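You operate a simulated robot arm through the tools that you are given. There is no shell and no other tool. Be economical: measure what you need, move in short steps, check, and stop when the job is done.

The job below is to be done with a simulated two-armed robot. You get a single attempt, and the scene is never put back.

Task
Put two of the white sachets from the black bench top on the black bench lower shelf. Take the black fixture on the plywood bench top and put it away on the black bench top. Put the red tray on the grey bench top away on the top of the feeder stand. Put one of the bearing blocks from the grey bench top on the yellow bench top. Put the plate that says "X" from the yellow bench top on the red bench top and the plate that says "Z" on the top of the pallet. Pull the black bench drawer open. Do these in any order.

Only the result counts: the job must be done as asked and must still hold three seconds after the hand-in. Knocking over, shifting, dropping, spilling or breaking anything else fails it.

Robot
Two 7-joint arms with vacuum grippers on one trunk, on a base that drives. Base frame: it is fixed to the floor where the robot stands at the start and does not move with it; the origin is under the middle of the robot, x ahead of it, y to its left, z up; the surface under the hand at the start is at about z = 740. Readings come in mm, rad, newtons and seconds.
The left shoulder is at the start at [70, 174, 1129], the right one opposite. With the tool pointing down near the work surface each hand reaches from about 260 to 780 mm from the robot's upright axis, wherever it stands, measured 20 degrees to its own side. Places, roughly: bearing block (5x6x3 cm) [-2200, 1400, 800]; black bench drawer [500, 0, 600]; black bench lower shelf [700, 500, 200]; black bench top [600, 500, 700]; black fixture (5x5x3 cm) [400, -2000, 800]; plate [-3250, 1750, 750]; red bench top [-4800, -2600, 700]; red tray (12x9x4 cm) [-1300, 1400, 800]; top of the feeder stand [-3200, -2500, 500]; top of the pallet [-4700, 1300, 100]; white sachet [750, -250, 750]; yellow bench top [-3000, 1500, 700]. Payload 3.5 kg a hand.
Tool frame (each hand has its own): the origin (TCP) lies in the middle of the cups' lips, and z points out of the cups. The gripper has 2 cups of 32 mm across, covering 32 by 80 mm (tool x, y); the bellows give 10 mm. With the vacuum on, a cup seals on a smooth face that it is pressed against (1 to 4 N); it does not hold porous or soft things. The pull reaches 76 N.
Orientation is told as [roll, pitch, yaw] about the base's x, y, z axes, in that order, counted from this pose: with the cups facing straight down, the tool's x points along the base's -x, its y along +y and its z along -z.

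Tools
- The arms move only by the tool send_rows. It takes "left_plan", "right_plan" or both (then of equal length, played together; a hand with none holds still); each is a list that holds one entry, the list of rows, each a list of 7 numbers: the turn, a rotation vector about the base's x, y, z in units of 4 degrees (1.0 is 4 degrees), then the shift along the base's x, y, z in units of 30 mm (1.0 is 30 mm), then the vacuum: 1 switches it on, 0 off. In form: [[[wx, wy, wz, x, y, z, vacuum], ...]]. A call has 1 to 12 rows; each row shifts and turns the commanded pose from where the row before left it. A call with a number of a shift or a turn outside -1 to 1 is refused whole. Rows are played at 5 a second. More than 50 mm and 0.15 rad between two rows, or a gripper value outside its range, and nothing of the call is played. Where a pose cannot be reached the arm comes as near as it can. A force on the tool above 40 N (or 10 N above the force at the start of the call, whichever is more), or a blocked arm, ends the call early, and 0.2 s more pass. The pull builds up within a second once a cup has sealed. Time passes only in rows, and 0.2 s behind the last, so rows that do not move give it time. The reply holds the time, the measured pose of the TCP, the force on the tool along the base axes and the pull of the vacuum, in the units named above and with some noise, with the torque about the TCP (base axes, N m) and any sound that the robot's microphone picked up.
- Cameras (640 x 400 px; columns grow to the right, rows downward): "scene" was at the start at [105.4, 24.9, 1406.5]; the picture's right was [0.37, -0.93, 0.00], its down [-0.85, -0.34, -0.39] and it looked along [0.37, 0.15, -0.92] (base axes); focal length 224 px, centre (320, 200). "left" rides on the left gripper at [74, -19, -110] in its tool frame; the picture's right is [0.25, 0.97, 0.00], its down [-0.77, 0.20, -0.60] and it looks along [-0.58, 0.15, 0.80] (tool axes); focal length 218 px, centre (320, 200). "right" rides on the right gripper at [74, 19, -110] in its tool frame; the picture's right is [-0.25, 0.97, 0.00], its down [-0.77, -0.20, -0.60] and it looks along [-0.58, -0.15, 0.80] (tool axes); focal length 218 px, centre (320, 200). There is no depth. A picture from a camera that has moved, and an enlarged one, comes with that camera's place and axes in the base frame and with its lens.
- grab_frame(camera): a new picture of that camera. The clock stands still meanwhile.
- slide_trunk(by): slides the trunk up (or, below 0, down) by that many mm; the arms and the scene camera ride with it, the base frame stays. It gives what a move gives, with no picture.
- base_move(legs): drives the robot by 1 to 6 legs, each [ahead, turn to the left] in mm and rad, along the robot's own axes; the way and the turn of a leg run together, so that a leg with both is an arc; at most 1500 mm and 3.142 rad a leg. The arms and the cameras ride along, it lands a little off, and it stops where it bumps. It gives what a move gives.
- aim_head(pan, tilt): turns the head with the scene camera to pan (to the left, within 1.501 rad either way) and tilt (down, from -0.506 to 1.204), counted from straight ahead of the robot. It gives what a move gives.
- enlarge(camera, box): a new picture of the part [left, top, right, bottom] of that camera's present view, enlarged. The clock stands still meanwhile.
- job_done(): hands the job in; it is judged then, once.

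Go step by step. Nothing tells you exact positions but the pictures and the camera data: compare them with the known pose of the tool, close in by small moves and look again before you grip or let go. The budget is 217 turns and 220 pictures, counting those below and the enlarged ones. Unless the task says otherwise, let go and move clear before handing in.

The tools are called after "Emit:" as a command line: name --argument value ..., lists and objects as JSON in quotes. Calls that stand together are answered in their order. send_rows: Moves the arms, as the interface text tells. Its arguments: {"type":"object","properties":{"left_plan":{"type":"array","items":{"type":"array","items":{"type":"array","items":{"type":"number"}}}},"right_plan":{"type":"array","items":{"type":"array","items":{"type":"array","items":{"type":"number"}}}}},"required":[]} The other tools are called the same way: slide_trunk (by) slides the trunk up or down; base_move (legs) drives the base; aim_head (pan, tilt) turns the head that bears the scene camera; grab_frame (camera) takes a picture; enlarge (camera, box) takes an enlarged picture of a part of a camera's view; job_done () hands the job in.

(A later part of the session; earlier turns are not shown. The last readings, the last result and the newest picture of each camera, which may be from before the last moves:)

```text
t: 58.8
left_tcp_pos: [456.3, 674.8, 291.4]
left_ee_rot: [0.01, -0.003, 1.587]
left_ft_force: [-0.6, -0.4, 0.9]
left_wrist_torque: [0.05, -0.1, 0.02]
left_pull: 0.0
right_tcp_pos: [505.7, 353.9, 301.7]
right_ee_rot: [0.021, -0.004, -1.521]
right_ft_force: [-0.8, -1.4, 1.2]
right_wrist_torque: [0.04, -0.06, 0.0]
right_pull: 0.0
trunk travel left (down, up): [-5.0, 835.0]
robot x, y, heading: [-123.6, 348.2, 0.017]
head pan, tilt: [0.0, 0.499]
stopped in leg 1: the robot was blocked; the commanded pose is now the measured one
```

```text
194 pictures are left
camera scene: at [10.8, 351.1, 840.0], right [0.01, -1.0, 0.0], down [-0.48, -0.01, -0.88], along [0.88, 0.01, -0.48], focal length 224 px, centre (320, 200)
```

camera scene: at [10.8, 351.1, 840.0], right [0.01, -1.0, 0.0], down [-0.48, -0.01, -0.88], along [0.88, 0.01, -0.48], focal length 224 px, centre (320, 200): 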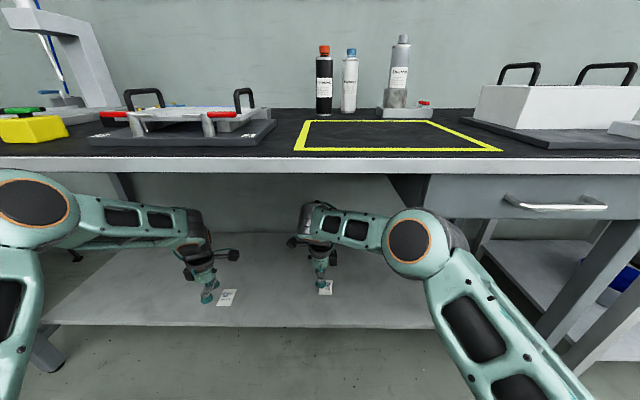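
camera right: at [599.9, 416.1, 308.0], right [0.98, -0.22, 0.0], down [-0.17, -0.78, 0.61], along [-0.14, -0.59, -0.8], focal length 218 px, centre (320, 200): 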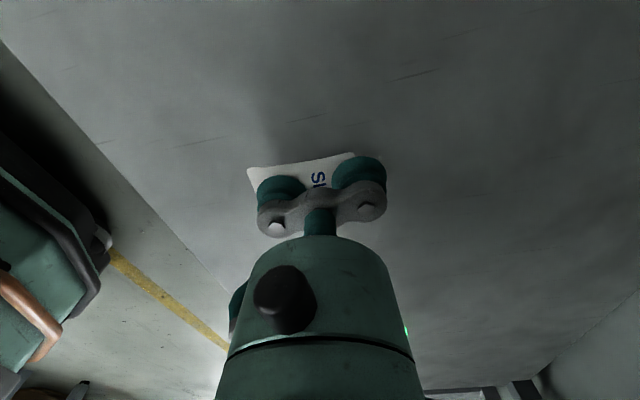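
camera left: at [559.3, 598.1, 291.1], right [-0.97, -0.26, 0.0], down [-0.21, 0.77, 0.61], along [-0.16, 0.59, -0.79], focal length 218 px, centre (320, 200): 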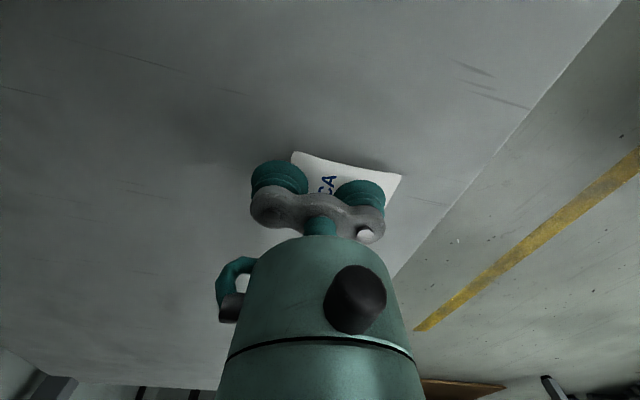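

Both sachets lie on the shelf. The left elbow seems to have touched the bench edge; I try backing again in a small step.

Emit:
base_move --legs '[[-60, 0]]'

Emit:
grab_frame --camera "scene"

```text
t: 59.7
left_tcp_pos: [397.3, 674.7, 282.4]
left_ee_rot: [0.019, -0.003, 1.587]
left_ft_force: [-0.2, -0.4, 0.8]
left_wrist_torque: [-0.02, 0.03, -0.01]
left_pull: 0.0
right_tcp_pos: [447.3, 352.9, 293.5]
right_ee_rot: [0.009, -0.003, -1.518]
right_ft_force: [-0.5, 0.9, 0.2]
right_wrist_torque: [0.02, 0.01, 0.0]
right_pull: 0.0
trunk travel left (down, up): [-5.0, 835.0]
robot x, y, heading: [-190.7, 347.1, 0.01]
head pan, tilt: [0.0, 0.499]
```

```text
193 pictures are left
camera scene: at [-47.0, 350.8, 838.3], right [0.01, -1.0, 0.0], down [-0.48, -0.01, -0.88], along [0.88, 0.01, -0.48], focal length 224 px, centre (320, 200)
```

scene: 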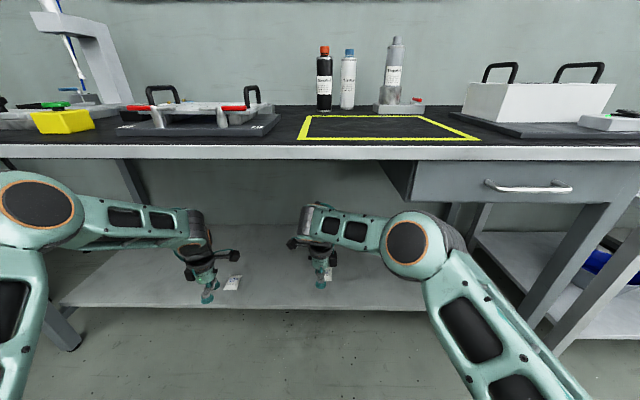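

Now free. I back off, raise the trunk, and shift sideways so the right hand can face the drawer.

Emit:
base_move --legs '[[-230, -0.01], [0, -1.571], [200, 0], [0, 1.571]]'

Emit:
slide_trunk --by 370

Emit:
grab_frame --camera "scene"

```text
t: 70.3
left_tcp_pos: [175.6, 461.7, 283.6]
left_ee_rot: [0.02, -0.003, 1.571]
left_ft_force: [0.1, 0.3, -1.0]
left_wrist_torque: [0.01, 0.0, -0.01]
left_pull: 0.1
right_tcp_pos: [218.8, 140.0, 293.2]
right_ee_rot: [0.009, -0.004, -1.533]
right_ft_force: [-0.7, 0.2, 0.0]
right_wrist_torque: [0.02, 0.02, 0.04]
right_pull: 0.2
trunk travel left (down, up): [-5.0, 835.0]
robot x, y, heading: [-413.2, 144.3, 0.002]
head pan, tilt: [0.0, 0.499]
```

```text
t: 73.9
left_tcp_pos: [175.3, 461.8, 654.4]
left_ee_rot: [0.02, -0.002, 1.572]
left_ft_force: [0.5, -0.3, 0.7]
left_wrist_torque: [0.03, 0.04, 0.0]
left_pull: 0.0
right_tcp_pos: [218.2, 139.4, 661.6]
right_ee_rot: [0.011, -0.004, -1.533]
right_ft_force: [0.0, 0.4, 0.6]
right_wrist_torque: [0.04, -0.01, -0.01]
right_pull: 0.1
trunk travel left (down, up): [-375.0, 465.0]
robot x, y, heading: [-419.0, 143.1, -0.003]
head pan, tilt: [0.0, 0.499]
```

```text
192 pictures are left
camera scene: at [-275.2, 146.4, 1208.2], right [0.0, -1.0, 0.0], down [-0.48, 0.0, -0.88], along [0.88, 0.0, -0.48], focal length 224 px, centre (320, 200)
```

scene: 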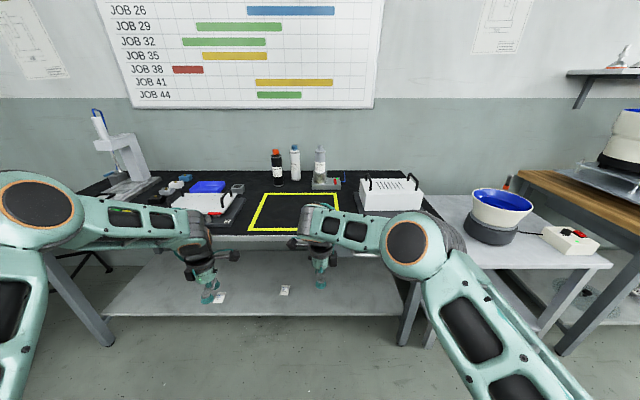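

I now rotate the right hand so its cups face the drawer front (toward +x).

Emit:
send_rows --right_plan '[[[-1, -1, 1, 0, -0.1, 0, 0], [-1, -1, 1, 0, -0.1, 0, 0], [-1, -1, 1, 0, -0.1, 0, 0], [-1, -1, 1, 0, -0.1, 0, 0], [-1, -1, 1, 0, -0.1, 0, 0], [-1, -1, 1, 0, -0.1, 0, 0], [-1, -1, 1, 0, -0.1, 0, 0], [-1, -1, 1, 0, -0.1, 0, 0], [-1, -1, 1, 0, -0.1, 0, 0], [-1, -1, 1, 0, -0.1, 0, 0], [-1, -1, 1, 0, -0.1, 0, 0], [-1, -1, 1, 0, -0.1, 0, 0]]]'

Emit:
send_rows --right_plan '[[[-1, -1, 1, 0, -0.1, 0, 0], [-1, -1, 1, 0, -0.1, 0, 0], [-1, -1, 1, 0, 0, 0, 0], [-1, -1, 1, 0, 0, 0, 0], [-1, -1, 0.8, 0, 0, 0, 0], [-0.3, -0.3, 0, 0, 0, 0, 0]]]'

Emit:
grab_frame --camera "right"

Emit:
grab_frame --camera "scene"

```text
t: 76.5
left_tcp_pos: [174.0, 462.6, 653.5]
left_ee_rot: [0.019, -0.004, 1.571]
left_ft_force: [-0.3, -0.1, 0.1]
left_wrist_torque: [0.0, 0.05, 0.02]
left_pull: 0.0
right_tcp_pos: [218.9, 105.5, 663.7]
right_ee_rot: [0.555, -1.075, -0.912]
right_ft_force: [-1.0, -0.8, -0.1]
right_wrist_torque: [0.02, -0.01, -0.04]
right_pull: 0.1
trunk travel left (down, up): [-375.0, 465.0]
robot x, y, heading: [-416.2, 142.4, -0.0]
head pan, tilt: [0.0, 0.499]
```

```text
t: 77.9
left_tcp_pos: [173.9, 462.5, 654.0]
left_ee_rot: [0.019, -0.004, 1.571]
left_ft_force: [-0.5, 0.2, -0.4]
left_wrist_torque: [-0.03, 0.02, 0.03]
left_pull: 0.1
right_tcp_pos: [240.1, 97.4, 665.3]
right_ee_rot: [-1.622, -1.536, 1.599]
right_ft_force: [0.4, 0.4, -0.6]
right_wrist_torque: [0.01, 0.01, -0.01]
right_pull: 0.0
right hand out of reach, approached as far as the arm can: row 4, 5, 6
trunk travel left (down, up): [-375.0, 465.0]
robot x, y, heading: [-417.2, 142.2, -0.0]
head pan, tilt: [0.0, 0.499]
```

```text
191 pictures are left
camera right: at [131.4, 117.2, 590.9], right [0.02, 0.98, 0.22], down [-0.61, -0.16, 0.78], along [0.79, -0.15, 0.59], focal length 218 px, centre (320, 200)
```

right: 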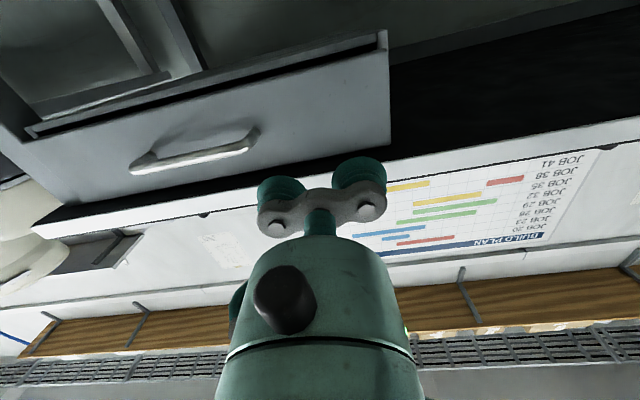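

```text
190 pictures are left
camera scene: at [-275.4, 146.4, 1208.3], right [0.0, -1.0, 0.0], down [-0.48, 0.0, -0.88], along [0.88, 0.0, -0.48], focal length 224 px, centre (320, 200)
```

scene: 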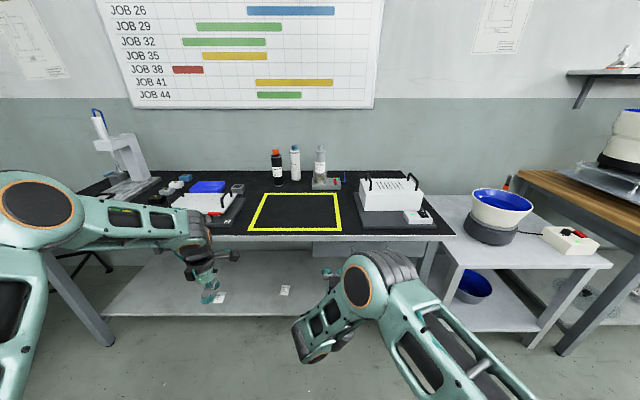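

The cups face the drawer: front face z 612–689, left edge y≈162, handle from y≈41. I aim at y=100, z=650 and close in.

Emit:
send_rows --right_plan '[[[0, 0, 0, 0.7, 0, -0.25, 1], [0, 0, 0, 0.7, 0, -0.25, 1], [0, 0, 0, 0.7, 0, 0, 1], [0, 0, 0, 0.5, 0, 0, 1], [0, 0, 0, 0.2, 0, 0, 1], [0, 0, 0, 0.1, 0, 0, 1]]]'

Emit:
grab_frame --camera "right"

```text
t: 79.3
left_tcp_pos: [175.8, 462.9, 653.7]
left_ee_rot: [0.019, -0.005, 1.571]
left_ft_force: [0.3, 0.3, 0.8]
left_wrist_torque: [-0.01, 0.0, 0.02]
left_pull: 0.1
right_tcp_pos: [327.7, 97.4, 652.3]
right_ee_rot: [-1.661, -1.538, 1.635]
right_ft_force: [-0.1, -0.1, 0.5]
right_wrist_torque: [0.0, -0.01, 0.0]
right_pull: 0.1
trunk travel left (down, up): [-375.0, 465.0]
robot x, y, heading: [-420.8, 143.9, -0.001]
head pan, tilt: [0.0, 0.499]
```

```text
189 pictures are left
camera right: at [218.2, 117.6, 576.7], right [0.02, 0.98, 0.22], down [-0.61, -0.16, 0.78], along [0.79, -0.15, 0.59], focal length 218 px, centre (320, 200)
```

right: 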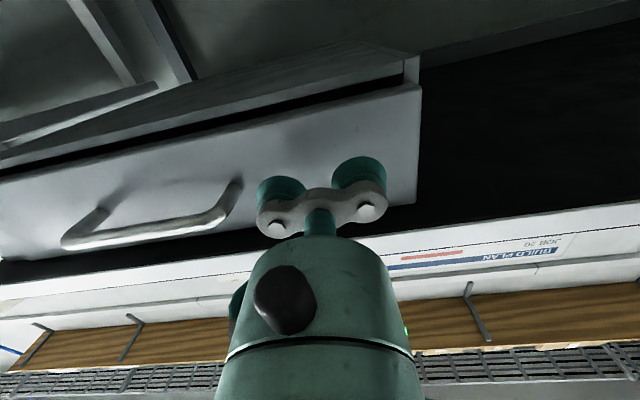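

The drawer front is at about x=373. I advance in small steps until it seals.

Emit:
send_rows --right_plan '[[[0, 0, 0, 0.7, 0, 0.2, 1], [0, 0, 0, 0.4, 0, 0, 1], [0, 0, 0, 0.15, 0, 0, 1], [0, 0, 0, 0.12, 0, 0, 1], [0, 0, 0, 0.1, 0, 0, 1], [0, 0, 0, 0.1, 0, 0, 1], [0, 0, 0, 0, 0, 0, 1], [0, 0, 0, 0, 0, 0, 1]]]'

```text
t: 80.2
left_tcp_pos: [170.8, 460.7, 656.2]
left_ee_rot: [0.014, -0.004, 1.57]
left_ft_force: [0.3, -0.9, -0.4]
left_wrist_torque: [-0.04, -0.02, -0.01]
left_pull: 0.1
right_tcp_pos: [363.0, 97.3, 655.7]
right_ee_rot: [-1.581, -1.535, 1.558]
right_ft_force: [-17.8, -2.0, 9.9]
right_wrist_torque: [0.49, -0.02, -0.3]
right_pull: 75.3
trunk travel left (down, up): [-375.0, 465.0]
robot x, y, heading: [-417.0, 142.3, -0.003]
head pan, tilt: [0.0, 0.499]
stopped in row 4 (right hand): the force on the tool passed its limit at 46 N (the readings are from after the stop); the commanded pose is now the measured one
```

Sealed with 75 N. I pull back by the arm.

Emit:
send_rows --right_plan '[[[0, 0, 0, -0.2, 0, 0, 1], [0, 0, 0, -0.3, 0, 0, 1], [0, 0, 0, -0.4, 0, 0, 1], [0, 0, 0, -0.5, 0, 0, 1], [0, 0, 0, -0.5, 0, 0, 1], [0, 0, 0, -0.5, 0, 0, 1], [0, 0, 0, -0.5, 0, 0, 1], [0, 0, 0, 0, 0, 0, 1]]]'

Emit:
grab_frame --camera "right"

```text
t: 82.0
left_tcp_pos: [170.2, 462.5, 654.6]
left_ee_rot: [0.016, -0.004, 1.568]
left_ft_force: [-0.9, 0.2, 0.4]
left_wrist_torque: [-0.01, 0.0, 0.0]
left_pull: 0.0
right_tcp_pos: [276.0, 98.0, 656.2]
right_ee_rot: [-1.566, -1.535, 1.54]
right_ft_force: [-1.3, -2.8, 26.1]
right_wrist_torque: [-0.46, 0.15, 0.02]
right_pull: 75.6
trunk travel left (down, up): [-375.0, 465.0]
robot x, y, heading: [-419.8, 145.6, -0.007]
head pan, tilt: [0.0, 0.499]
```

```text
188 pictures are left
camera right: at [165.1, 116.8, 582.6], right [0.02, 0.98, 0.22], down [-0.61, -0.16, 0.78], along [0.79, -0.15, 0.59], focal length 218 px, centre (320, 200)
```

right: 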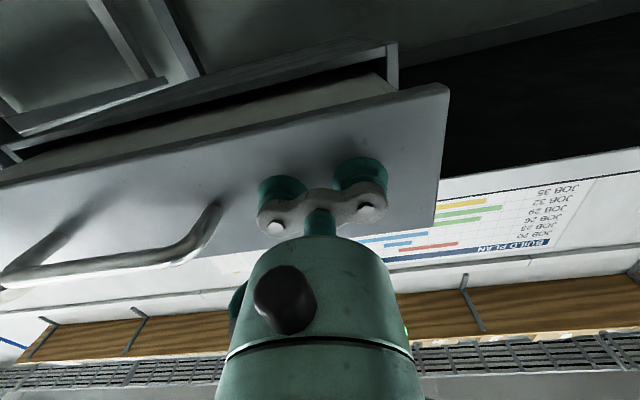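

The drawer follows, now about 87 mm open. I pull it further by backing the base.

Emit:
base_move --legs '[[-130, 0]]'

Emit:
grab_frame --camera "scene"

```text
t: 83.3
left_tcp_pos: [44.9, 461.5, 653.6]
left_ee_rot: [0.017, -0.002, 1.568]
left_ft_force: [-1.0, -0.6, -0.9]
left_wrist_torque: [0.0, 0.03, -0.01]
left_pull: 0.1
right_tcp_pos: [146.7, 96.4, 653.4]
right_ee_rot: [-1.395, -1.539, 1.371]
right_ft_force: [-1.5, 1.3, 1.0]
right_wrist_torque: [0.93, -0.01, -0.04]
right_pull: 75.3
trunk travel left (down, up): [-375.0, 465.0]
robot x, y, heading: [-545.6, 140.9, -0.004]
head pan, tilt: [0.0, 0.499]
```

```text
187 pictures are left
camera scene: at [-406.6, 146.4, 1208.3], right [0.0, -1.0, 0.0], down [-0.48, 0.0, -0.88], along [0.88, 0.0, -0.48], focal length 224 px, centre (320, 200)
```

scene: 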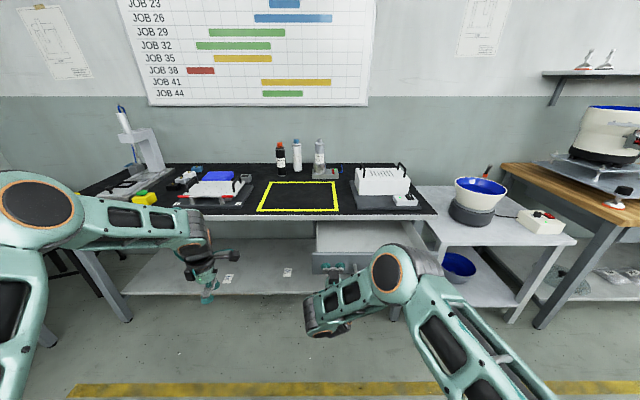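

The drawer is open by about 215 mm. I release, back off a little and raise the trunk.

Emit:
send_rows --right_plan '[[[0, 0, 0, 0, 0, 0, 0], [0, 0, 0, 0, 0, 0, 0], [0, 0, 0, 0, 0, 0, 0], [0, 0, 0, 0, 0, 0, 0], [0, 0, 0, -0.3, 0, 0, 0]]]'

Emit:
base_move --legs '[[-45, 0]]'

Emit:
slide_trunk --by 370

Emit:
aim_head --pan -1.2 --tilt 0.4

Emit:
grab_frame --camera "scene"

```text
t: 84.5
left_tcp_pos: [45.0, 461.5, 653.9]
left_ee_rot: [0.016, -0.004, 1.569]
left_ft_force: [1.0, 0.2, 0.3]
left_wrist_torque: [0.0, 0.0, 0.0]
left_pull: 0.2
right_tcp_pos: [138.1, 97.1, 652.5]
right_ee_rot: [-1.367, -1.537, 1.342]
right_ft_force: [-0.8, -0.1, -0.5]
right_wrist_torque: [0.0, 0.0, 0.01]
right_pull: 0.0
trunk travel left (down, up): [-375.0, 465.0]
robot x, y, heading: [-546.3, 142.7, -0.006]
head pan, tilt: [0.0, 0.499]
```

```text
t: 85.4
left_tcp_pos: [-0.1, 461.8, 655.0]
left_ee_rot: [0.017, -0.003, 1.57]
left_ft_force: [-0.1, 0.3, 0.0]
left_wrist_torque: [0.01, -0.05, -0.02]
left_pull: 0.0
right_tcp_pos: [92.3, 97.2, 652.3]
right_ee_rot: [-1.419, -1.537, 1.394]
right_ft_force: [1.0, 0.1, -0.2]
right_wrist_torque: [0.01, 0.04, 0.0]
right_pull: 0.0
trunk travel left (down, up): [-375.0, 465.0]
robot x, y, heading: [-593.4, 141.9, -0.005]
head pan, tilt: [0.0, 0.499]
```

```text
t: 88.9
left_tcp_pos: [0.5, 461.9, 1022.8]
left_ee_rot: [0.018, -0.004, 1.569]
left_ft_force: [0.2, -0.3, 0.9]
left_wrist_torque: [0.0, -0.01, -0.02]
left_pull: 0.1
right_tcp_pos: [92.7, 97.5, 1022.6]
right_ee_rot: [-1.372, -1.536, 1.347]
right_ft_force: [0.1, -0.3, 0.1]
right_wrist_torque: [0.03, 0.01, 0.04]
right_pull: 0.0
trunk travel left (down, up): [-745.0, 95.0]
robot x, y, heading: [-595.9, 144.9, -0.007]
head pan, tilt: [0.0, 0.499]
```

```text
t: 90.3
left_tcp_pos: [0.2, 461.7, 1022.4]
left_ee_rot: [0.017, -0.004, 1.568]
left_ft_force: [0.9, -0.7, -0.1]
left_wrist_torque: [0.01, 0.0, -0.01]
left_pull: 0.0
right_tcp_pos: [93.6, 97.2, 1020.3]
right_ee_rot: [-1.373, -1.537, 1.351]
right_ft_force: [0.3, 0.1, 0.1]
right_wrist_torque: [-0.02, 0.0, 0.0]
right_pull: 0.1
trunk travel left (down, up): [-745.0, 95.0]
robot x, y, heading: [-589.6, 139.7, -0.007]
head pan, tilt: [-1.201, 0.4]
```

```text
186 pictures are left
camera scene: at [-507.7, 60.6, 1587.4], right [-0.93, -0.36, 0.0], down [-0.14, 0.36, -0.92], along [0.33, -0.86, -0.39], focal length 224 px, centre (320, 200)
```

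scene: 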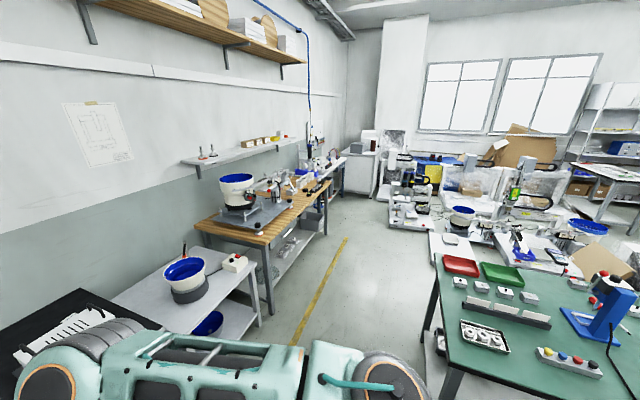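

I can see the aisle: plywood bench front edge x≈295 from y≈-970 to -2200, green bench on the other side from x≈-745. I bring both hands back to pointing down and tuck them in.

Emit:
send_rows --right_plan '[[[0, 1, 0, -0.4, -0.3, 0.1, 0], [0, 1, 0, -0.4, -0.3, 0.1, 0], [0, 1, 0, -0.4, -0.3, 0.1, 0], [0, 1, 0, -0.4, -0.3, 0.1, 0], [0, 1, 0, -0.4, -0.3, 0.1, 0], [0, 1, 0, -0.4, -0.3, 0.1, 0], [0, 1, 0, -0.4, -0.3, 0.1, 0], [0, 1, 0, -0.4, -0.3, 0.1, 0], [0, 1, 0, -0.4, -0.3, 0.1, 0], [0, 1, 0, -0.4, -0.3, 0.1, 0], [0, 1, 0, -0.4, -0.3, 0.1, 0]]]' --left_plan '[[[0, 0, -1, -0.29, -0.09, 0.1, 0], [0, 0, -1, -0.29, -0.09, 0.1, 0], [0, 0, -1, -0.29, -0.09, 0.1, 0], [0, 0, -1, -0.29, -0.09, 0.1, 0], [0, 0, -1, -0.29, -0.09, 0.1, 0], [0, 0, -1, -0.29, -0.09, 0.1, 0], [0, 0, -1, -0.29, -0.09, 0.1, 0], [0, 0, -1, -0.29, -0.09, 0.1, 0], [0, 0, -1, -0.29, -0.09, 0.1, 0], [0, 0, -1, -0.29, -0.09, 0.1, 0], [0, 0, -1, -0.29, -0.09, 0.1, 0]]]'

Emit:
send_rows --right_plan '[[[0, 1, 0, -0.4, -0.3, 0, 0], [0, 1, 0, -0.4, -0.3, 0, 0], [0, 1, 0, -0.4, -0.3, 0, 0], [0, 1, 0, -0.4, -0.3, 0, 0], [0, 1, 0, -0.4, -0.3, 0, 0], [0, 1, 0, -0.4, -0.3, 0, 0], [0, 1, 0, -0.4, -0.3, 0, 0], [0, 1, 0, -0.4, -0.3, 0, 0], [0, 1, 0, -0.4, -0.3, 0, 0], [0, 1, 0, -0.4, -0.3, 0, 0], [0, 1, 0, -0.4, -0.3, 0, 0]]]' --left_plan '[[[0, 0, -1, -0.29, -0.09, 0, 0], [0, 0, -1, -0.29, -0.09, 0, 0], [0, 0, -1, -0.29, -0.09, 0, 0], [0, 0, -1, -0.29, -0.09, 0, 0], [0, 0, -1, -0.29, -0.09, 0, 0], [0, 0, -1, -0.29, -0.09, 0, 0], [0, 0, -1, -0.29, -0.09, 0, 0], [0, 0, -1, -0.29, -0.09, 0, 0], [0, 0, -1, -0.29, -0.09, 0, 0], [0, 0, -1, -0.29, -0.09, 0, 0], [0, 0, -0.5, -0.29, -0.09, 0, 0]]]'

Emit:
enlarge --camera "scene" --box '[180, 120, 380, 250]'

```text
t: 92.7
left_tcp_pos: [-96.8, 431.1, 1056.8]
left_ee_rot: [0.019, -0.005, 0.8]
left_ft_force: [0.4, 0.3, 0.0]
left_wrist_torque: [-0.02, 0.01, 0.02]
left_pull: 0.1
right_tcp_pos: [-40.0, -2.5, 1055.9]
right_ee_rot: [-0.061, -0.794, 0.05]
right_ft_force: [-0.1, -0.1, -0.7]
right_wrist_torque: [-0.01, 0.0, -0.01]
right_pull: 0.0
trunk travel left (down, up): [-745.0, 95.0]
robot x, y, heading: [-591.6, 144.3, -0.008]
head pan, tilt: [-1.201, 0.4]
```

```text
t: 95.1
left_tcp_pos: [-191.2, 400.8, 1056.8]
left_ee_rot: [0.018, -0.004, 0.066]
left_ft_force: [0.0, 0.0, -1.0]
left_wrist_torque: [-0.02, 0.03, 0.0]
left_pull: 0.1
right_tcp_pos: [-169.4, -102.0, 1052.3]
right_ee_rot: [-0.026, -0.027, 0.035]
right_ft_force: [-0.5, -0.3, -0.2]
right_wrist_torque: [0.01, 0.0, 0.02]
right_pull: 0.2
trunk travel left (down, up): [-745.0, 95.0]
robot x, y, heading: [-592.5, 144.8, -0.006]
head pan, tilt: [-1.201, 0.4]
```

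```text
3.08 times, centred on (280, 185) of scene
camera zoom: at [-508.1, 59.8, 1587.4], right [-0.93, -0.36, 0.0], down [-0.14, 0.36, -0.92], along [0.33, -0.86, -0.39], focal length 691 px, centre (443, 246)
```

zoom: 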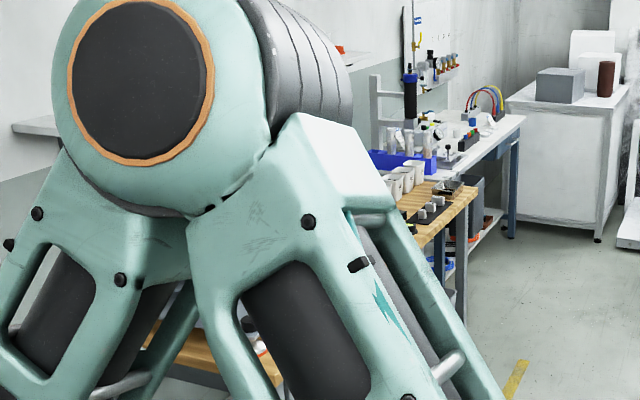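

I drive into the aisle and down towards the far end of the plywood bench.

Emit:
base_move --legs '[[250, 0], [0, -1.565], [1000, 0]]'

Emit:
aim_head --pan 0.5 --tilt 0.5

Emit:
grab_frame --camera "scene"

```text
t: 105.6
left_tcp_pos: [-54.0, -1261.2, 1057.2]
left_ee_rot: [0.018, -0.004, -1.473]
left_ft_force: [0.3, 0.3, 0.1]
left_wrist_torque: [-0.01, 0.0, 0.0]
left_pull: 0.0
right_tcp_pos: [-559.0, -1299.4, 1053.6]
right_ee_rot: [-0.026, -0.028, -1.505]
right_ft_force: [0.0, 0.6, 0.0]
right_wrist_torque: [0.01, -0.01, -0.01]
right_pull: 0.0
trunk travel left (down, up): [-745.0, 95.0]
robot x, y, heading: [-329.0, -867.2, -1.546]
head pan, tilt: [-1.201, 0.4]
```

```text
t: 107.3
left_tcp_pos: [-54.9, -1261.8, 1056.9]
left_ee_rot: [0.018, -0.003, -1.471]
left_ft_force: [0.2, 0.5, -0.3]
left_wrist_torque: [0.0, -0.01, 0.0]
left_pull: 0.1
right_tcp_pos: [-556.9, -1298.4, 1054.4]
right_ee_rot: [-0.025, -0.028, -1.505]
right_ft_force: [1.2, 0.3, 0.1]
right_wrist_torque: [0.04, 0.02, 0.01]
right_pull: 0.1
trunk travel left (down, up): [-745.0, 95.0]
robot x, y, heading: [-327.1, -870.6, -1.544]
head pan, tilt: [0.499, 0.499]
```

```text
184 pictures are left
camera scene: at [-278.1, -994.6, 1578.3], right [-0.86, -0.5, 0.0], down [-0.24, 0.41, -0.88], along [0.44, -0.76, -0.48], focal length 224 px, centre (320, 200)
```

scene: 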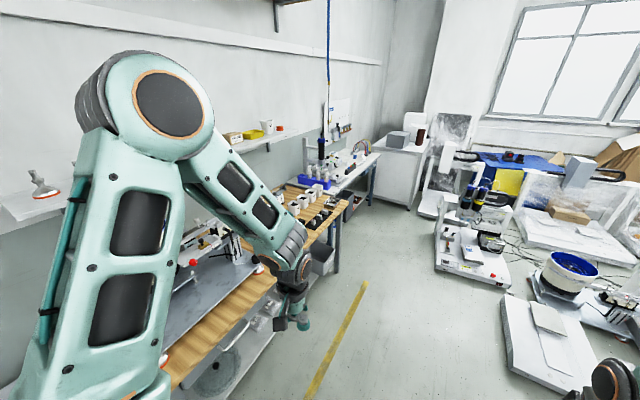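

I continue down the aisle and turn to face the plywood bench near its end.

Emit:
base_move --legs '[[950, 0], [0, 1.545]]'

Emit:
aim_head --pan 0 --tilt 0.6

Emit:
grab_frame --camera "scene"

```text
t: 116.0
left_tcp_pos: [107.7, -1552.2, 1056.8]
left_ee_rot: [0.016, -0.003, 0.065]
left_ft_force: [0.3, -0.9, 0.6]
left_wrist_torque: [-0.02, -0.01, 0.0]
left_pull: 0.0
right_tcp_pos: [130.4, -2056.4, 1054.6]
right_ee_rot: [-0.025, -0.028, 0.033]
right_ft_force: [1.1, -0.9, 1.0]
right_wrist_torque: [0.01, -0.02, 0.05]
right_pull: 0.0
trunk travel left (down, up): [-745.0, 95.0]
robot x, y, heading: [-290.8, -1810.1, -0.005]
head pan, tilt: [0.499, 0.499]
```

```text
t: 116.9
left_tcp_pos: [108.3, -1552.0, 1056.8]
left_ee_rot: [0.018, -0.004, 0.064]
left_ft_force: [-0.2, 0.3, 0.1]
left_wrist_torque: [-0.01, -0.03, 0.0]
left_pull: 0.1
right_tcp_pos: [128.1, -2057.3, 1052.6]
right_ee_rot: [-0.027, -0.027, 0.032]
right_ft_force: [0.4, -0.7, -0.6]
right_wrist_torque: [-0.02, 0.0, -0.02]
right_pull: 0.1
trunk travel left (down, up): [-745.0, 95.0]
robot x, y, heading: [-294.6, -1810.7, 0.001]
head pan, tilt: [0.0, 0.6]
```

```text
183 pictures are left
camera scene: at [-154.0, -1808.1, 1569.2], right [0.0, -1.0, 0.0], down [-0.56, 0.0, -0.83], along [0.83, 0.0, -0.56], focal length 224 px, centre (320, 200)
```

scene: 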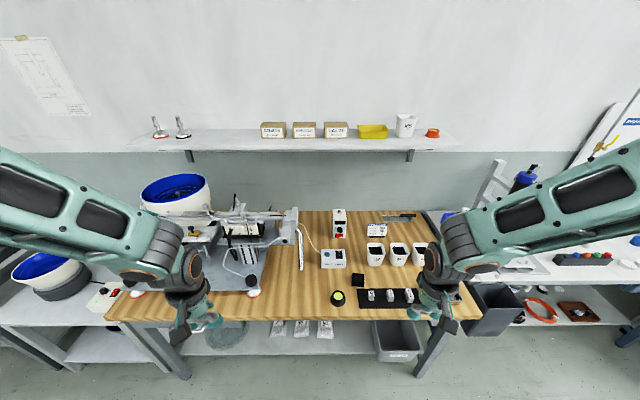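

Emit:
enlarge --camera "scene" --box '[290, 200, 490, 325]'

Emit:
grab_frame --camera "right"

```text
3.20 times, centred on (390, 262) of scene
camera zoom: at [-154.0, -1808.1, 1569.2], right [0.0, -1.0, 0.0], down [-0.56, 0.0, -0.83], along [0.83, 0.0, -0.56], focal length 718 px, centre (96, 0)
```

zoom: 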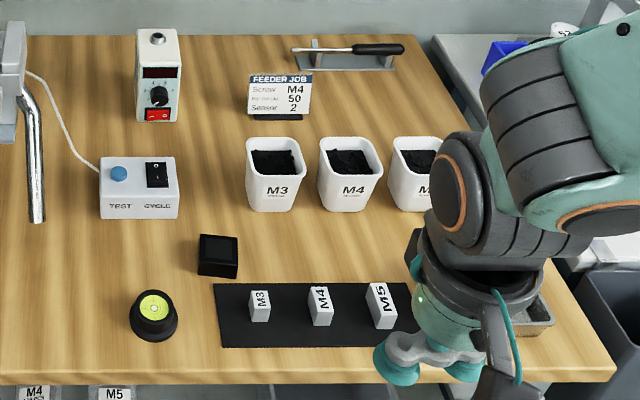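

```text
181 pictures are left
camera right: at [51.2, -2036.7, 1161.4], right [0.22, 0.97, -0.02], down [0.76, -0.16, 0.63], along [0.61, -0.15, -0.78], focal length 218 px, centre (320, 200)
```

right: 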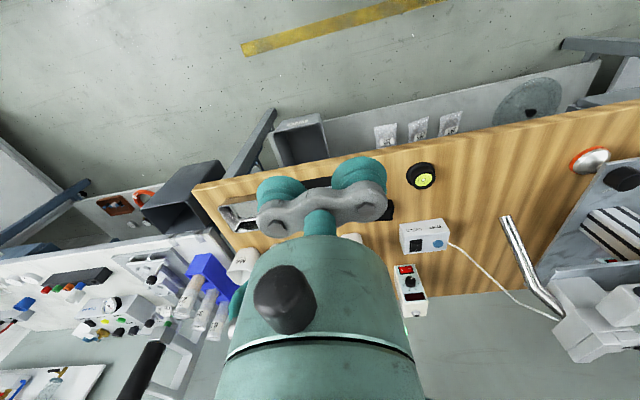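

The black fixture (an open-topped nest) is near [452,-1969]. I move the robot closer and bring the right hand over it.

Emit:
base_move --legs '[[180, 0]]'

Emit:
send_rows --right_plan '[[[0.35, 0.35, -0.1, 0.8, 0.45, -0.8, 0], [0, 0, -0.3, 0.8, 0.45, -0.8, 0], [0, 0, -0.2, 0.8, 0.45, -0.8, 0], [0, 0, 0, 0.8, 0.45, -0.8, 0], [0, 0, 0, 0.8, 0.45, -0.8, 0], [0, 0, 0, 0.7, 0.45, -0.6, 0]]]'

Emit:
grab_frame --camera "right"

```text
t: 118.4
left_tcp_pos: [288.2, -1553.7, 1058.1]
left_ee_rot: [0.016, -0.005, 0.064]
left_ft_force: [-0.5, -0.7, -0.8]
left_wrist_torque: [0.03, -0.02, 0.02]
left_pull: 0.1
right_tcp_pos: [307.7, -2058.9, 1054.3]
right_ee_rot: [-0.027, -0.029, 0.031]
right_ft_force: [-0.2, -0.2, -0.9]
right_wrist_torque: [-0.02, 0.01, 0.04]
right_pull: 0.0
trunk travel left (down, up): [-745.0, 95.0]
robot x, y, heading: [-113.3, -1813.2, -0.005]
head pan, tilt: [0.0, 0.6]
```

```text
t: 119.8
left_tcp_pos: [289.6, -1553.8, 1055.9]
left_ee_rot: [0.017, 0.0, 0.065]
left_ft_force: [0.5, -0.3, 0.4]
left_wrist_torque: [-0.06, 0.03, -0.02]
left_pull: 0.1
right_tcp_pos: [450.7, -1976.4, 915.4]
right_ee_rot: [0.0, -0.004, -0.012]
right_ft_force: [-0.6, -0.4, 0.0]
right_wrist_torque: [0.03, 0.01, 0.02]
right_pull: 0.1
trunk travel left (down, up): [-745.0, 95.0]
robot x, y, heading: [-111.8, -1810.1, -0.007]
head pan, tilt: [0.0, 0.6]
```

```text
180 pictures are left
camera right: at [376.6, -1956.1, 1026.1], right [0.26, 0.96, 0.0], down [0.77, -0.21, 0.61], along [0.59, -0.16, -0.79], focal length 218 px, centre (320, 200)
```

right: 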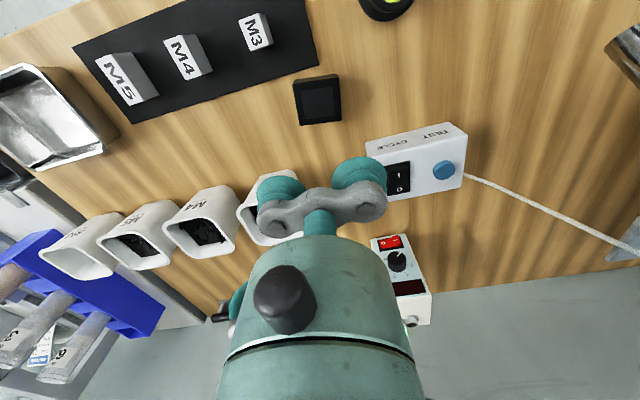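

Emit:
enlarge --camera "right" --box '[280, 60, 360, 140]'

```text
5.00 times, centred on (320, 100) of right
camera zoom: at [376.6, -1956.1, 1026.1], right [0.26, 0.96, 0.0], down [0.77, -0.21, 0.61], along [0.59, -0.16, -0.79], focal length 1091 px, centre (320, 700)
```

zoom: 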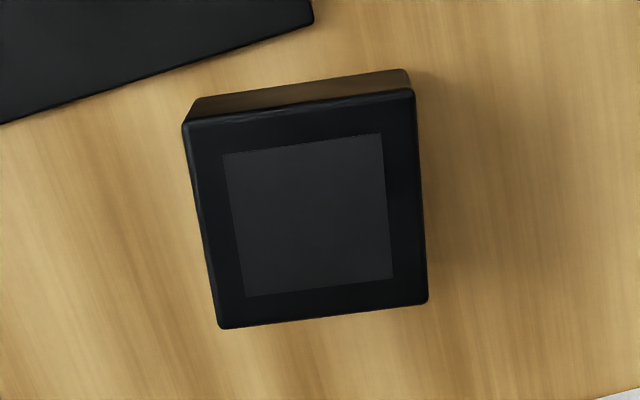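

The fixture's top is flat with a square panel; centre about [435,-1975]. I put one cup on its middle (TCP y = -1951) and lower.

Emit:
send_rows --right_plan '[[[0, 0, 0, -0.5, 0.86, -0.5, 0], [0, 0, 0, 0, 0, -1, 0], [0, 0, 0, 0, 0, -1, 0], [0, 0, 0, 0, 0, -1, 0], [0, 0, 0, 0, 0, -0.6, 1]]]'

Emit:
grab_frame --camera "right"

```text
t: 121.0
left_tcp_pos: [289.8, -1553.3, 1056.1]
left_ee_rot: [0.019, -0.004, 0.065]
left_ft_force: [0.7, 0.7, 0.1]
left_wrist_torque: [-0.02, 0.0, 0.02]
left_pull: 0.1
right_tcp_pos: [434.8, -1950.3, 791.2]
right_ee_rot: [-0.003, -0.004, -0.014]
right_ft_force: [-0.5, 0.6, -0.2]
right_wrist_torque: [0.01, 0.06, 0.01]
right_pull: 0.0
trunk travel left (down, up): [-745.0, 95.0]
robot x, y, heading: [-111.7, -1812.3, -0.005]
head pan, tilt: [0.0, 0.6]
```

```text
178 pictures are left
camera right: at [361.3, -1929.9, 902.1], right [0.26, 0.96, 0.0], down [0.77, -0.21, 0.61], along [0.59, -0.16, -0.79], focal length 218 px, centre (320, 200)
```

right: 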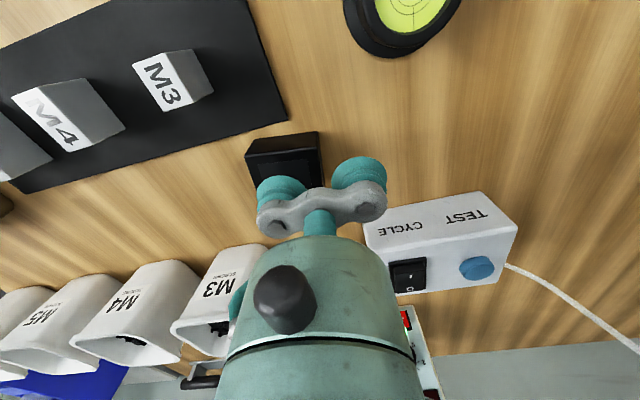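

Emit:
enlarge --camera "right" --box '[230, 110, 350, 200]'

```text
4.44 times, centred on (290, 155) of right
camera zoom: at [361.3, -1929.9, 902.1], right [0.26, 0.96, 0.0], down [0.77, -0.21, 0.61], along [0.59, -0.16, -0.79], focal length 970 px, centre (453, 400)
```

zoom: 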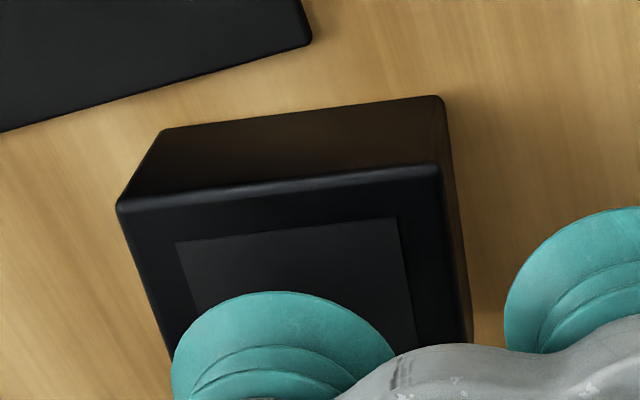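

The centre refines to [440,-1975]; I shift 5 mm and lower to contact.

Emit:
send_rows --right_plan '[[[0, 0, 0, 0.17, -0.02, -0.3, 1], [0, 0, 0, 0, 0, -0.15, 1], [0, 0, 0, 0, 0, -0.12, 1], [0, 0, 0, 0, 0, -0.1, 1], [0, 0, 0, 0, 0, 0, 1], [0, 0, 0, 0, 0, 0, 1]]]'

```text
t: 122.4
left_tcp_pos: [290.7, -1553.4, 1056.3]
left_ee_rot: [0.017, -0.005, 0.066]
left_ft_force: [-0.3, -0.1, 0.7]
left_wrist_torque: [0.0, 0.04, -0.02]
left_pull: 0.1
right_tcp_pos: [440.7, -1952.2, 771.6]
right_ee_rot: [-0.003, -0.003, -0.011]
right_ft_force: [0.5, -0.3, -0.7]
right_wrist_torque: [-0.88, 0.01, -0.01]
right_pull: 37.6
trunk travel left (down, up): [-745.0, 95.0]
robot x, y, heading: [-112.8, -1809.7, -0.006]
head pan, tilt: [0.0, 0.6]
```

Sealed. I lift the fixture and draw it in.

Emit:
send_rows --right_plan '[[[0, 0, 0, 0, 0, 0.3, 1], [0, 0, 0, 0, 0, 0.8, 1], [0, 0, 0, 0, 0, 1, 1], [0, 0, 0, 0, 0, 1, 1], [0, 0, 0, 0, 0, 1, 1], [0, 0, 0, 0, 0, 1, 1], [0, 0, 0, 0, 0, 1, 1], [0, 0, 0, 0, 0, 1, 1], [0, 0, 0, -0.7, -0.3, 0.5, 1], [0, 0, 0, -0.7, -0.3, 0, 1], [0, 0, 0, -0.7, -0.3, 0, 1], [0, 0, 0, -0.7, -0.3, 0, 1]]]'

Emit:
base_move --legs '[[-215, 0], [0, 1.573], [1200, 0]]'

Emit:
grab_frame --camera "right"

Emit:
grab_frame --camera "scene"

```text
t: 125.0
left_tcp_pos: [287.4, -1553.3, 1057.0]
left_ee_rot: [0.019, -0.003, 0.064]
left_ft_force: [-0.5, -0.2, 0.5]
left_wrist_torque: [-0.01, 0.0, -0.01]
left_pull: 0.1
right_tcp_pos: [357.1, -1988.8, 999.5]
right_ee_rot: [0.001, -0.005, -0.01]
right_ft_force: [-0.4, 0.5, -2.0]
right_wrist_torque: [-0.85, -0.02, 0.01]
right_pull: 37.6
trunk travel left (down, up): [-745.0, 95.0]
robot x, y, heading: [-111.6, -1811.5, -0.008]
head pan, tilt: [0.0, 0.6]
```

```text
t: 136.1
left_tcp_pos: [-588.0, -226.0, 1056.1]
left_ee_rot: [0.018, -0.002, 1.638]
left_ft_force: [-0.3, 0.0, -0.2]
left_wrist_torque: [-0.03, 0.0, 0.0]
left_pull: 0.1
right_tcp_pos: [-153.2, -158.0, 999.8]
right_ee_rot: [-0.003, -0.004, 1.563]
right_ft_force: [0.6, 0.1, -1.4]
right_wrist_torque: [-0.02, -0.89, 0.01]
right_pull: 37.3
trunk travel left (down, up): [-745.0, 95.0]
robot x, y, heading: [-327.3, -622.1, 1.566]
head pan, tilt: [0.0, 0.6]
```

```text
176 pictures are left
camera right: at [-174.5, -231.5, 1109.7], right [-0.97, 0.26, 0.0], down [0.21, 0.77, 0.61], along [0.16, 0.59, -0.79], focal length 218 px, centre (320, 200)
```

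right: 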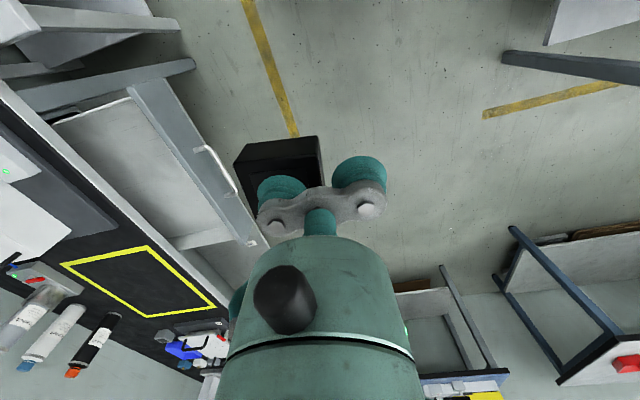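

```text
175 pictures are left
camera scene: at [-328.6, -486.4, 1569.2], right [1.0, -0.01, 0.0], down [0.0, -0.56, -0.83], along [0.0, 0.83, -0.56], focal length 224 px, centre (320, 200)
```

scene: 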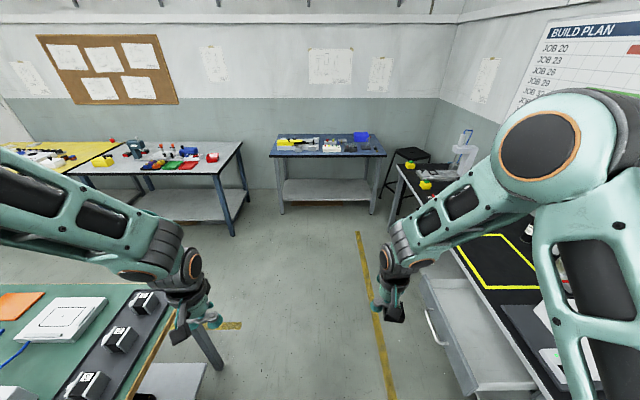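

The drawer is well open and the fixture is held. I go on to y≈490 and turn to face the black bench.

Emit:
base_move --legs '[[1110, 0], [0, -1.566], [170, 0]]'

Emit:
grab_frame --camera "scene"

```text
t: 146.7
left_tcp_pos: [262.2, 727.6, 1057.4]
left_ee_rot: [0.019, -0.005, 0.053]
left_ft_force: [-0.8, 0.4, 0.4]
left_wrist_torque: [0.0, 0.02, -0.01]
left_pull: 0.1
right_tcp_pos: [324.8, 291.9, 1000.6]
right_ee_rot: [-0.001, -0.006, -0.024]
right_ft_force: [-1.0, 0.5, -0.6]
right_wrist_torque: [-0.89, -0.01, 0.0]
right_pull: 37.7
trunk travel left (down, up): [-745.0, 95.0]
robot x, y, heading: [-144.5, 472.4, -0.018]
head pan, tilt: [0.0, 0.6]
```

```text
174 pictures are left
camera scene: at [-4.6, 474.5, 1569.5], right [-0.02, -1.0, 0.0], down [-0.56, 0.01, -0.83], along [0.83, -0.02, -0.56], focal length 224 px, centre (320, 200)
```

scene: 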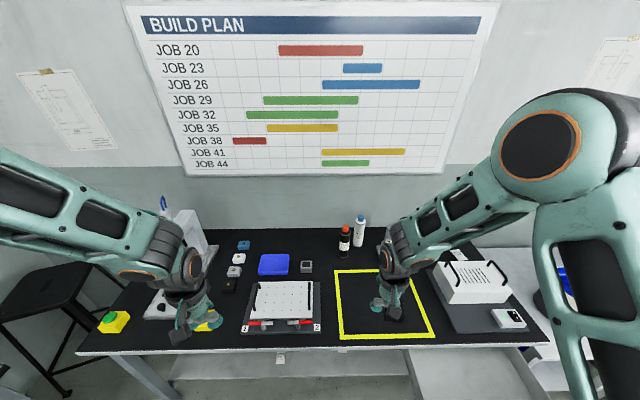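

The yellow-framed area is free; I bring the fixture over [490,276] and lower.

Emit:
send_rows --right_plan '[[[0, 0, 0, 0.8, 0, 0, 1], [0, 0, 0, 0.8, 0, -0.3, 1], [0, 0, 0, 0.8, 0, -0.5, 1], [0, 0, 0, 0.8, 0, -0.7, 1], [0, 0, 0, 0.8, 0, -1, 1], [0, 0, 0, 0.8, 0, -1, 1], [0, 0, 0, 0.6, 0, -1, 1], [0, 0, 0, 0, 0, -1, 1], [0, 0, 0, 0, 0, -0.7, 1]]]'

Emit:
grab_frame --camera "right"

```text
t: 148.7
left_tcp_pos: [263.7, 726.8, 1055.9]
left_ee_rot: [0.018, -0.004, 0.053]
left_ft_force: [0.3, -0.9, 0.2]
left_wrist_torque: [-0.01, -0.01, -0.01]
left_pull: 0.1
right_tcp_pos: [489.3, 292.1, 814.5]
right_ee_rot: [-0.002, -0.004, -0.025]
right_ft_force: [-0.3, -1.0, -1.2]
right_wrist_torque: [-0.86, 0.07, -0.01]
right_pull: 38.2
trunk travel left (down, up): [-745.0, 95.0]
robot x, y, heading: [-140.7, 472.3, -0.019]
head pan, tilt: [0.0, 0.6]
```

```text
173 pictures are left
camera right: at [415.6, 312.0, 925.3], right [0.28, 0.96, 0.0], down [0.76, -0.22, 0.61], along [0.58, -0.17, -0.79], focal length 218 px, centre (320, 200)
```

right: 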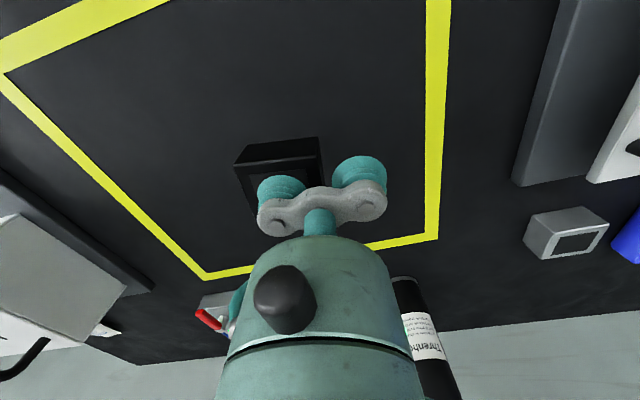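

Emit:
send_rows --right_plan '[[[0, 0, 0, 0, 0, -0.9, 1], [0, 0, 0, 0, 0, -0.25, 1], [0, 0, 0, 0, 0, -0.1, 1], [0, 0, 0, 0, 0, -0.08, 1], [0, 0, 0, 0, 0, 0, 1]]]'

```text
t: 149.9
left_tcp_pos: [263.4, 725.3, 1057.5]
left_ee_rot: [0.017, -0.003, 0.053]
left_ft_force: [0.1, 0.2, 0.6]
left_wrist_torque: [-0.02, -0.03, 0.02]
left_pull: 0.1
right_tcp_pos: [488.3, 292.1, 773.9]
right_ee_rot: [-0.001, -0.004, -0.022]
right_ft_force: [0.0, -1.0, -1.4]
right_wrist_torque: [-0.86, 0.02, 0.02]
right_pull: 37.9
trunk travel left (down, up): [-745.0, 95.0]
robot x, y, heading: [-142.3, 471.5, -0.022]
head pan, tilt: [0.0, 0.6]
```

Emit:
send_rows --right_plan '[[[0, 0, 0, 0, 0, -0.08, 1], [0, 0, 0, 0, 0, -0.08, 1], [0, 0, 0, 0, 0, 0, 1]]]'

```text
t: 150.7
left_tcp_pos: [262.4, 727.5, 1056.7]
left_ee_rot: [0.018, -0.003, 0.056]
left_ft_force: [0.3, -0.4, 0.3]
left_wrist_torque: [-0.02, 0.04, -0.01]
left_pull: 0.1
right_tcp_pos: [488.2, 291.8, 770.7]
right_ee_rot: [0.0, -0.006, -0.022]
right_ft_force: [2.3, -0.9, 5.9]
right_wrist_torque: [-1.2, 0.16, 0.11]
right_pull: 38.1
trunk travel left (down, up): [-745.0, 95.0]
robot x, y, heading: [-141.6, 473.3, -0.017]
head pan, tilt: [0.0, 0.6]
```

Contact (about 7 N). I release, wait, rise and look.

Emit:
send_rows --right_plan '[[[0, 0, 0, 0, 0, 0, 0], [0, 0, 0, 0, 0, 0, 0], [0, 0, 0, 0, 0, 0, 0], [0, 0, 0, 0, 0, 0, 0], [0, 0, 0, 0, 0, 0.2, 0], [0, 0, 0, 0, 0, 0.6, 0], [0, 0, 0, 0, 0, 1, 0], [0, 0, 0, 0, 0, 1, 0], [0, 0, 0, 0, 0, 1, 0], [0, 0, 0, 0, 0, 1, 0], [0, 0, 0, 0, 0, 1, 0]]]'

Emit:
grab_frame --camera "right"

```text
t: 153.1
left_tcp_pos: [262.6, 727.1, 1055.8]
left_ee_rot: [0.017, -0.003, 0.052]
left_ft_force: [0.1, -0.8, 0.0]
left_wrist_torque: [0.0, -0.03, -0.01]
left_pull: 0.0
right_tcp_pos: [487.2, 291.9, 943.2]
right_ee_rot: [-0.001, -0.003, -0.025]
right_ft_force: [-0.5, 0.1, -0.6]
right_wrist_torque: [-0.01, 0.02, -0.02]
right_pull: 0.1
trunk travel left (down, up): [-745.0, 95.0]
robot x, y, heading: [-139.6, 473.0, -0.02]
head pan, tilt: [0.0, 0.6]
```

```text
172 pictures are left
camera right: at [414.2, 313.5, 1053.8], right [0.28, 0.96, 0.0], down [0.76, -0.22, 0.61], along [0.58, -0.17, -0.79], focal length 218 px, centre (320, 200)
```

right: 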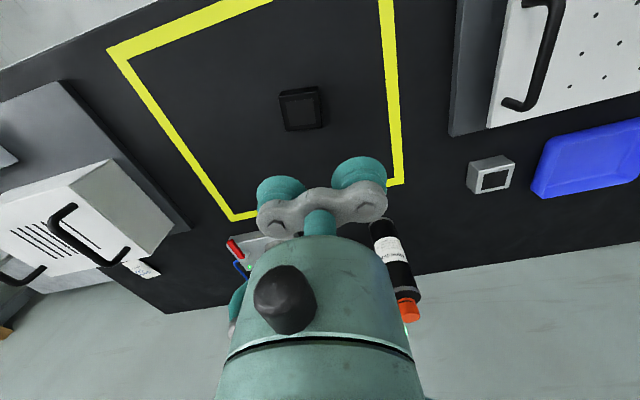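

The fixture stands well on the black bench. I tuck the right hand in, then drive to the grey bench (front at y≈1100).

Emit:
send_rows --right_plan '[[[0, 0, 0, 0, 0, 1, 0], [0, 0, 0, -0.8, -0.27, 0.4, 0], [0, 0, 0, -0.8, -0.27, 0.4, 0], [0, 0, 0, -0.8, -0.27, 0.4, 0], [0, 0, 0, -0.8, -0.27, 0.4, 0], [0, 0, 0, -0.8, -0.27, 0.4, 0], [0, 0, 0, -0.8, -0.27, 0.3, 0], [0, 0, 0, -0.8, -0.27, 0.3, 0], [0, 0, 0, -0.8, -0.27, 0.3, 0], [0, 0, 0, -0.8, -0.27, 0.2, 0]]]' --left_plan '[[[-0.1, 0, -0.2, 0, 0, 0, 0], [-0.1, 0, -0.2, 0, 0, 0, 0], [0, 0, -0.2, 0, 0, 0, 0], [0, 0, -0.2, 0, 0, 0, 0], [0, 0, -0.2, 0, 0, 0, 0], [0, 0, 0, 0, 0, 0, 0], [0, 0, 0, 0, 0, 0, 0], [0, 0, 0, 0, 0, 0, 0], [0, 0, 0, 0, 0, 0, 0], [0, 0, 0, 0, 0, 0, 0]]]'

Emit:
base_move --legs '[[-120, 0], [0, 1.591], [130, 0], [0, 1.571], [970, 0], [0, -1.571]]'

Emit:
grab_frame --camera "scene"

```text
t: 155.3
left_tcp_pos: [261.4, 726.3, 1057.5]
left_ee_rot: [0.005, -0.005, -0.017]
left_ft_force: [-0.2, -0.3, 0.4]
left_wrist_torque: [-0.01, 0.01, 0.04]
left_pull: 0.0
right_tcp_pos: [270.8, 219.4, 1067.4]
right_ee_rot: [0.001, -0.004, -0.021]
right_ft_force: [0.2, 0.3, 0.5]
right_wrist_torque: [0.0, 0.0, 0.0]
right_pull: 0.0
trunk travel left (down, up): [-745.0, 95.0]
robot x, y, heading: [-139.3, 475.5, -0.02]
head pan, tilt: [0.0, 0.6]
```

```text
t: 173.7
left_tcp_pos: [-1475.1, 1019.8, 1056.9]
left_ee_rot: [0.004, -0.004, 1.526]
left_ft_force: [0.8, -0.2, 0.8]
left_wrist_torque: [0.01, 0.04, 0.03]
left_pull: 0.1
right_tcp_pos: [-967.4, 1014.8, 1066.8]
right_ee_rot: [-0.001, -0.004, 1.522]
right_ft_force: [-0.1, 0.2, -0.5]
right_wrist_torque: [-0.01, 0.01, 0.04]
right_pull: 0.0
trunk travel left (down, up): [-745.0, 95.0]
robot x, y, heading: [-1230.4, 609.3, 1.53]
head pan, tilt: [0.0, 0.6]
```

```text
171 pictures are left
camera scene: at [-1226.4, 750.2, 1569.2], right [1.0, -0.05, 0.0], down [-0.03, -0.56, -0.82], along [0.04, 0.82, -0.57], focal length 224 px, centre (320, 200)
```

scene: 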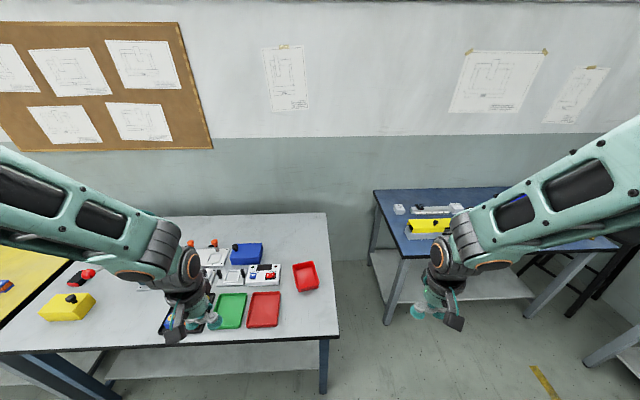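

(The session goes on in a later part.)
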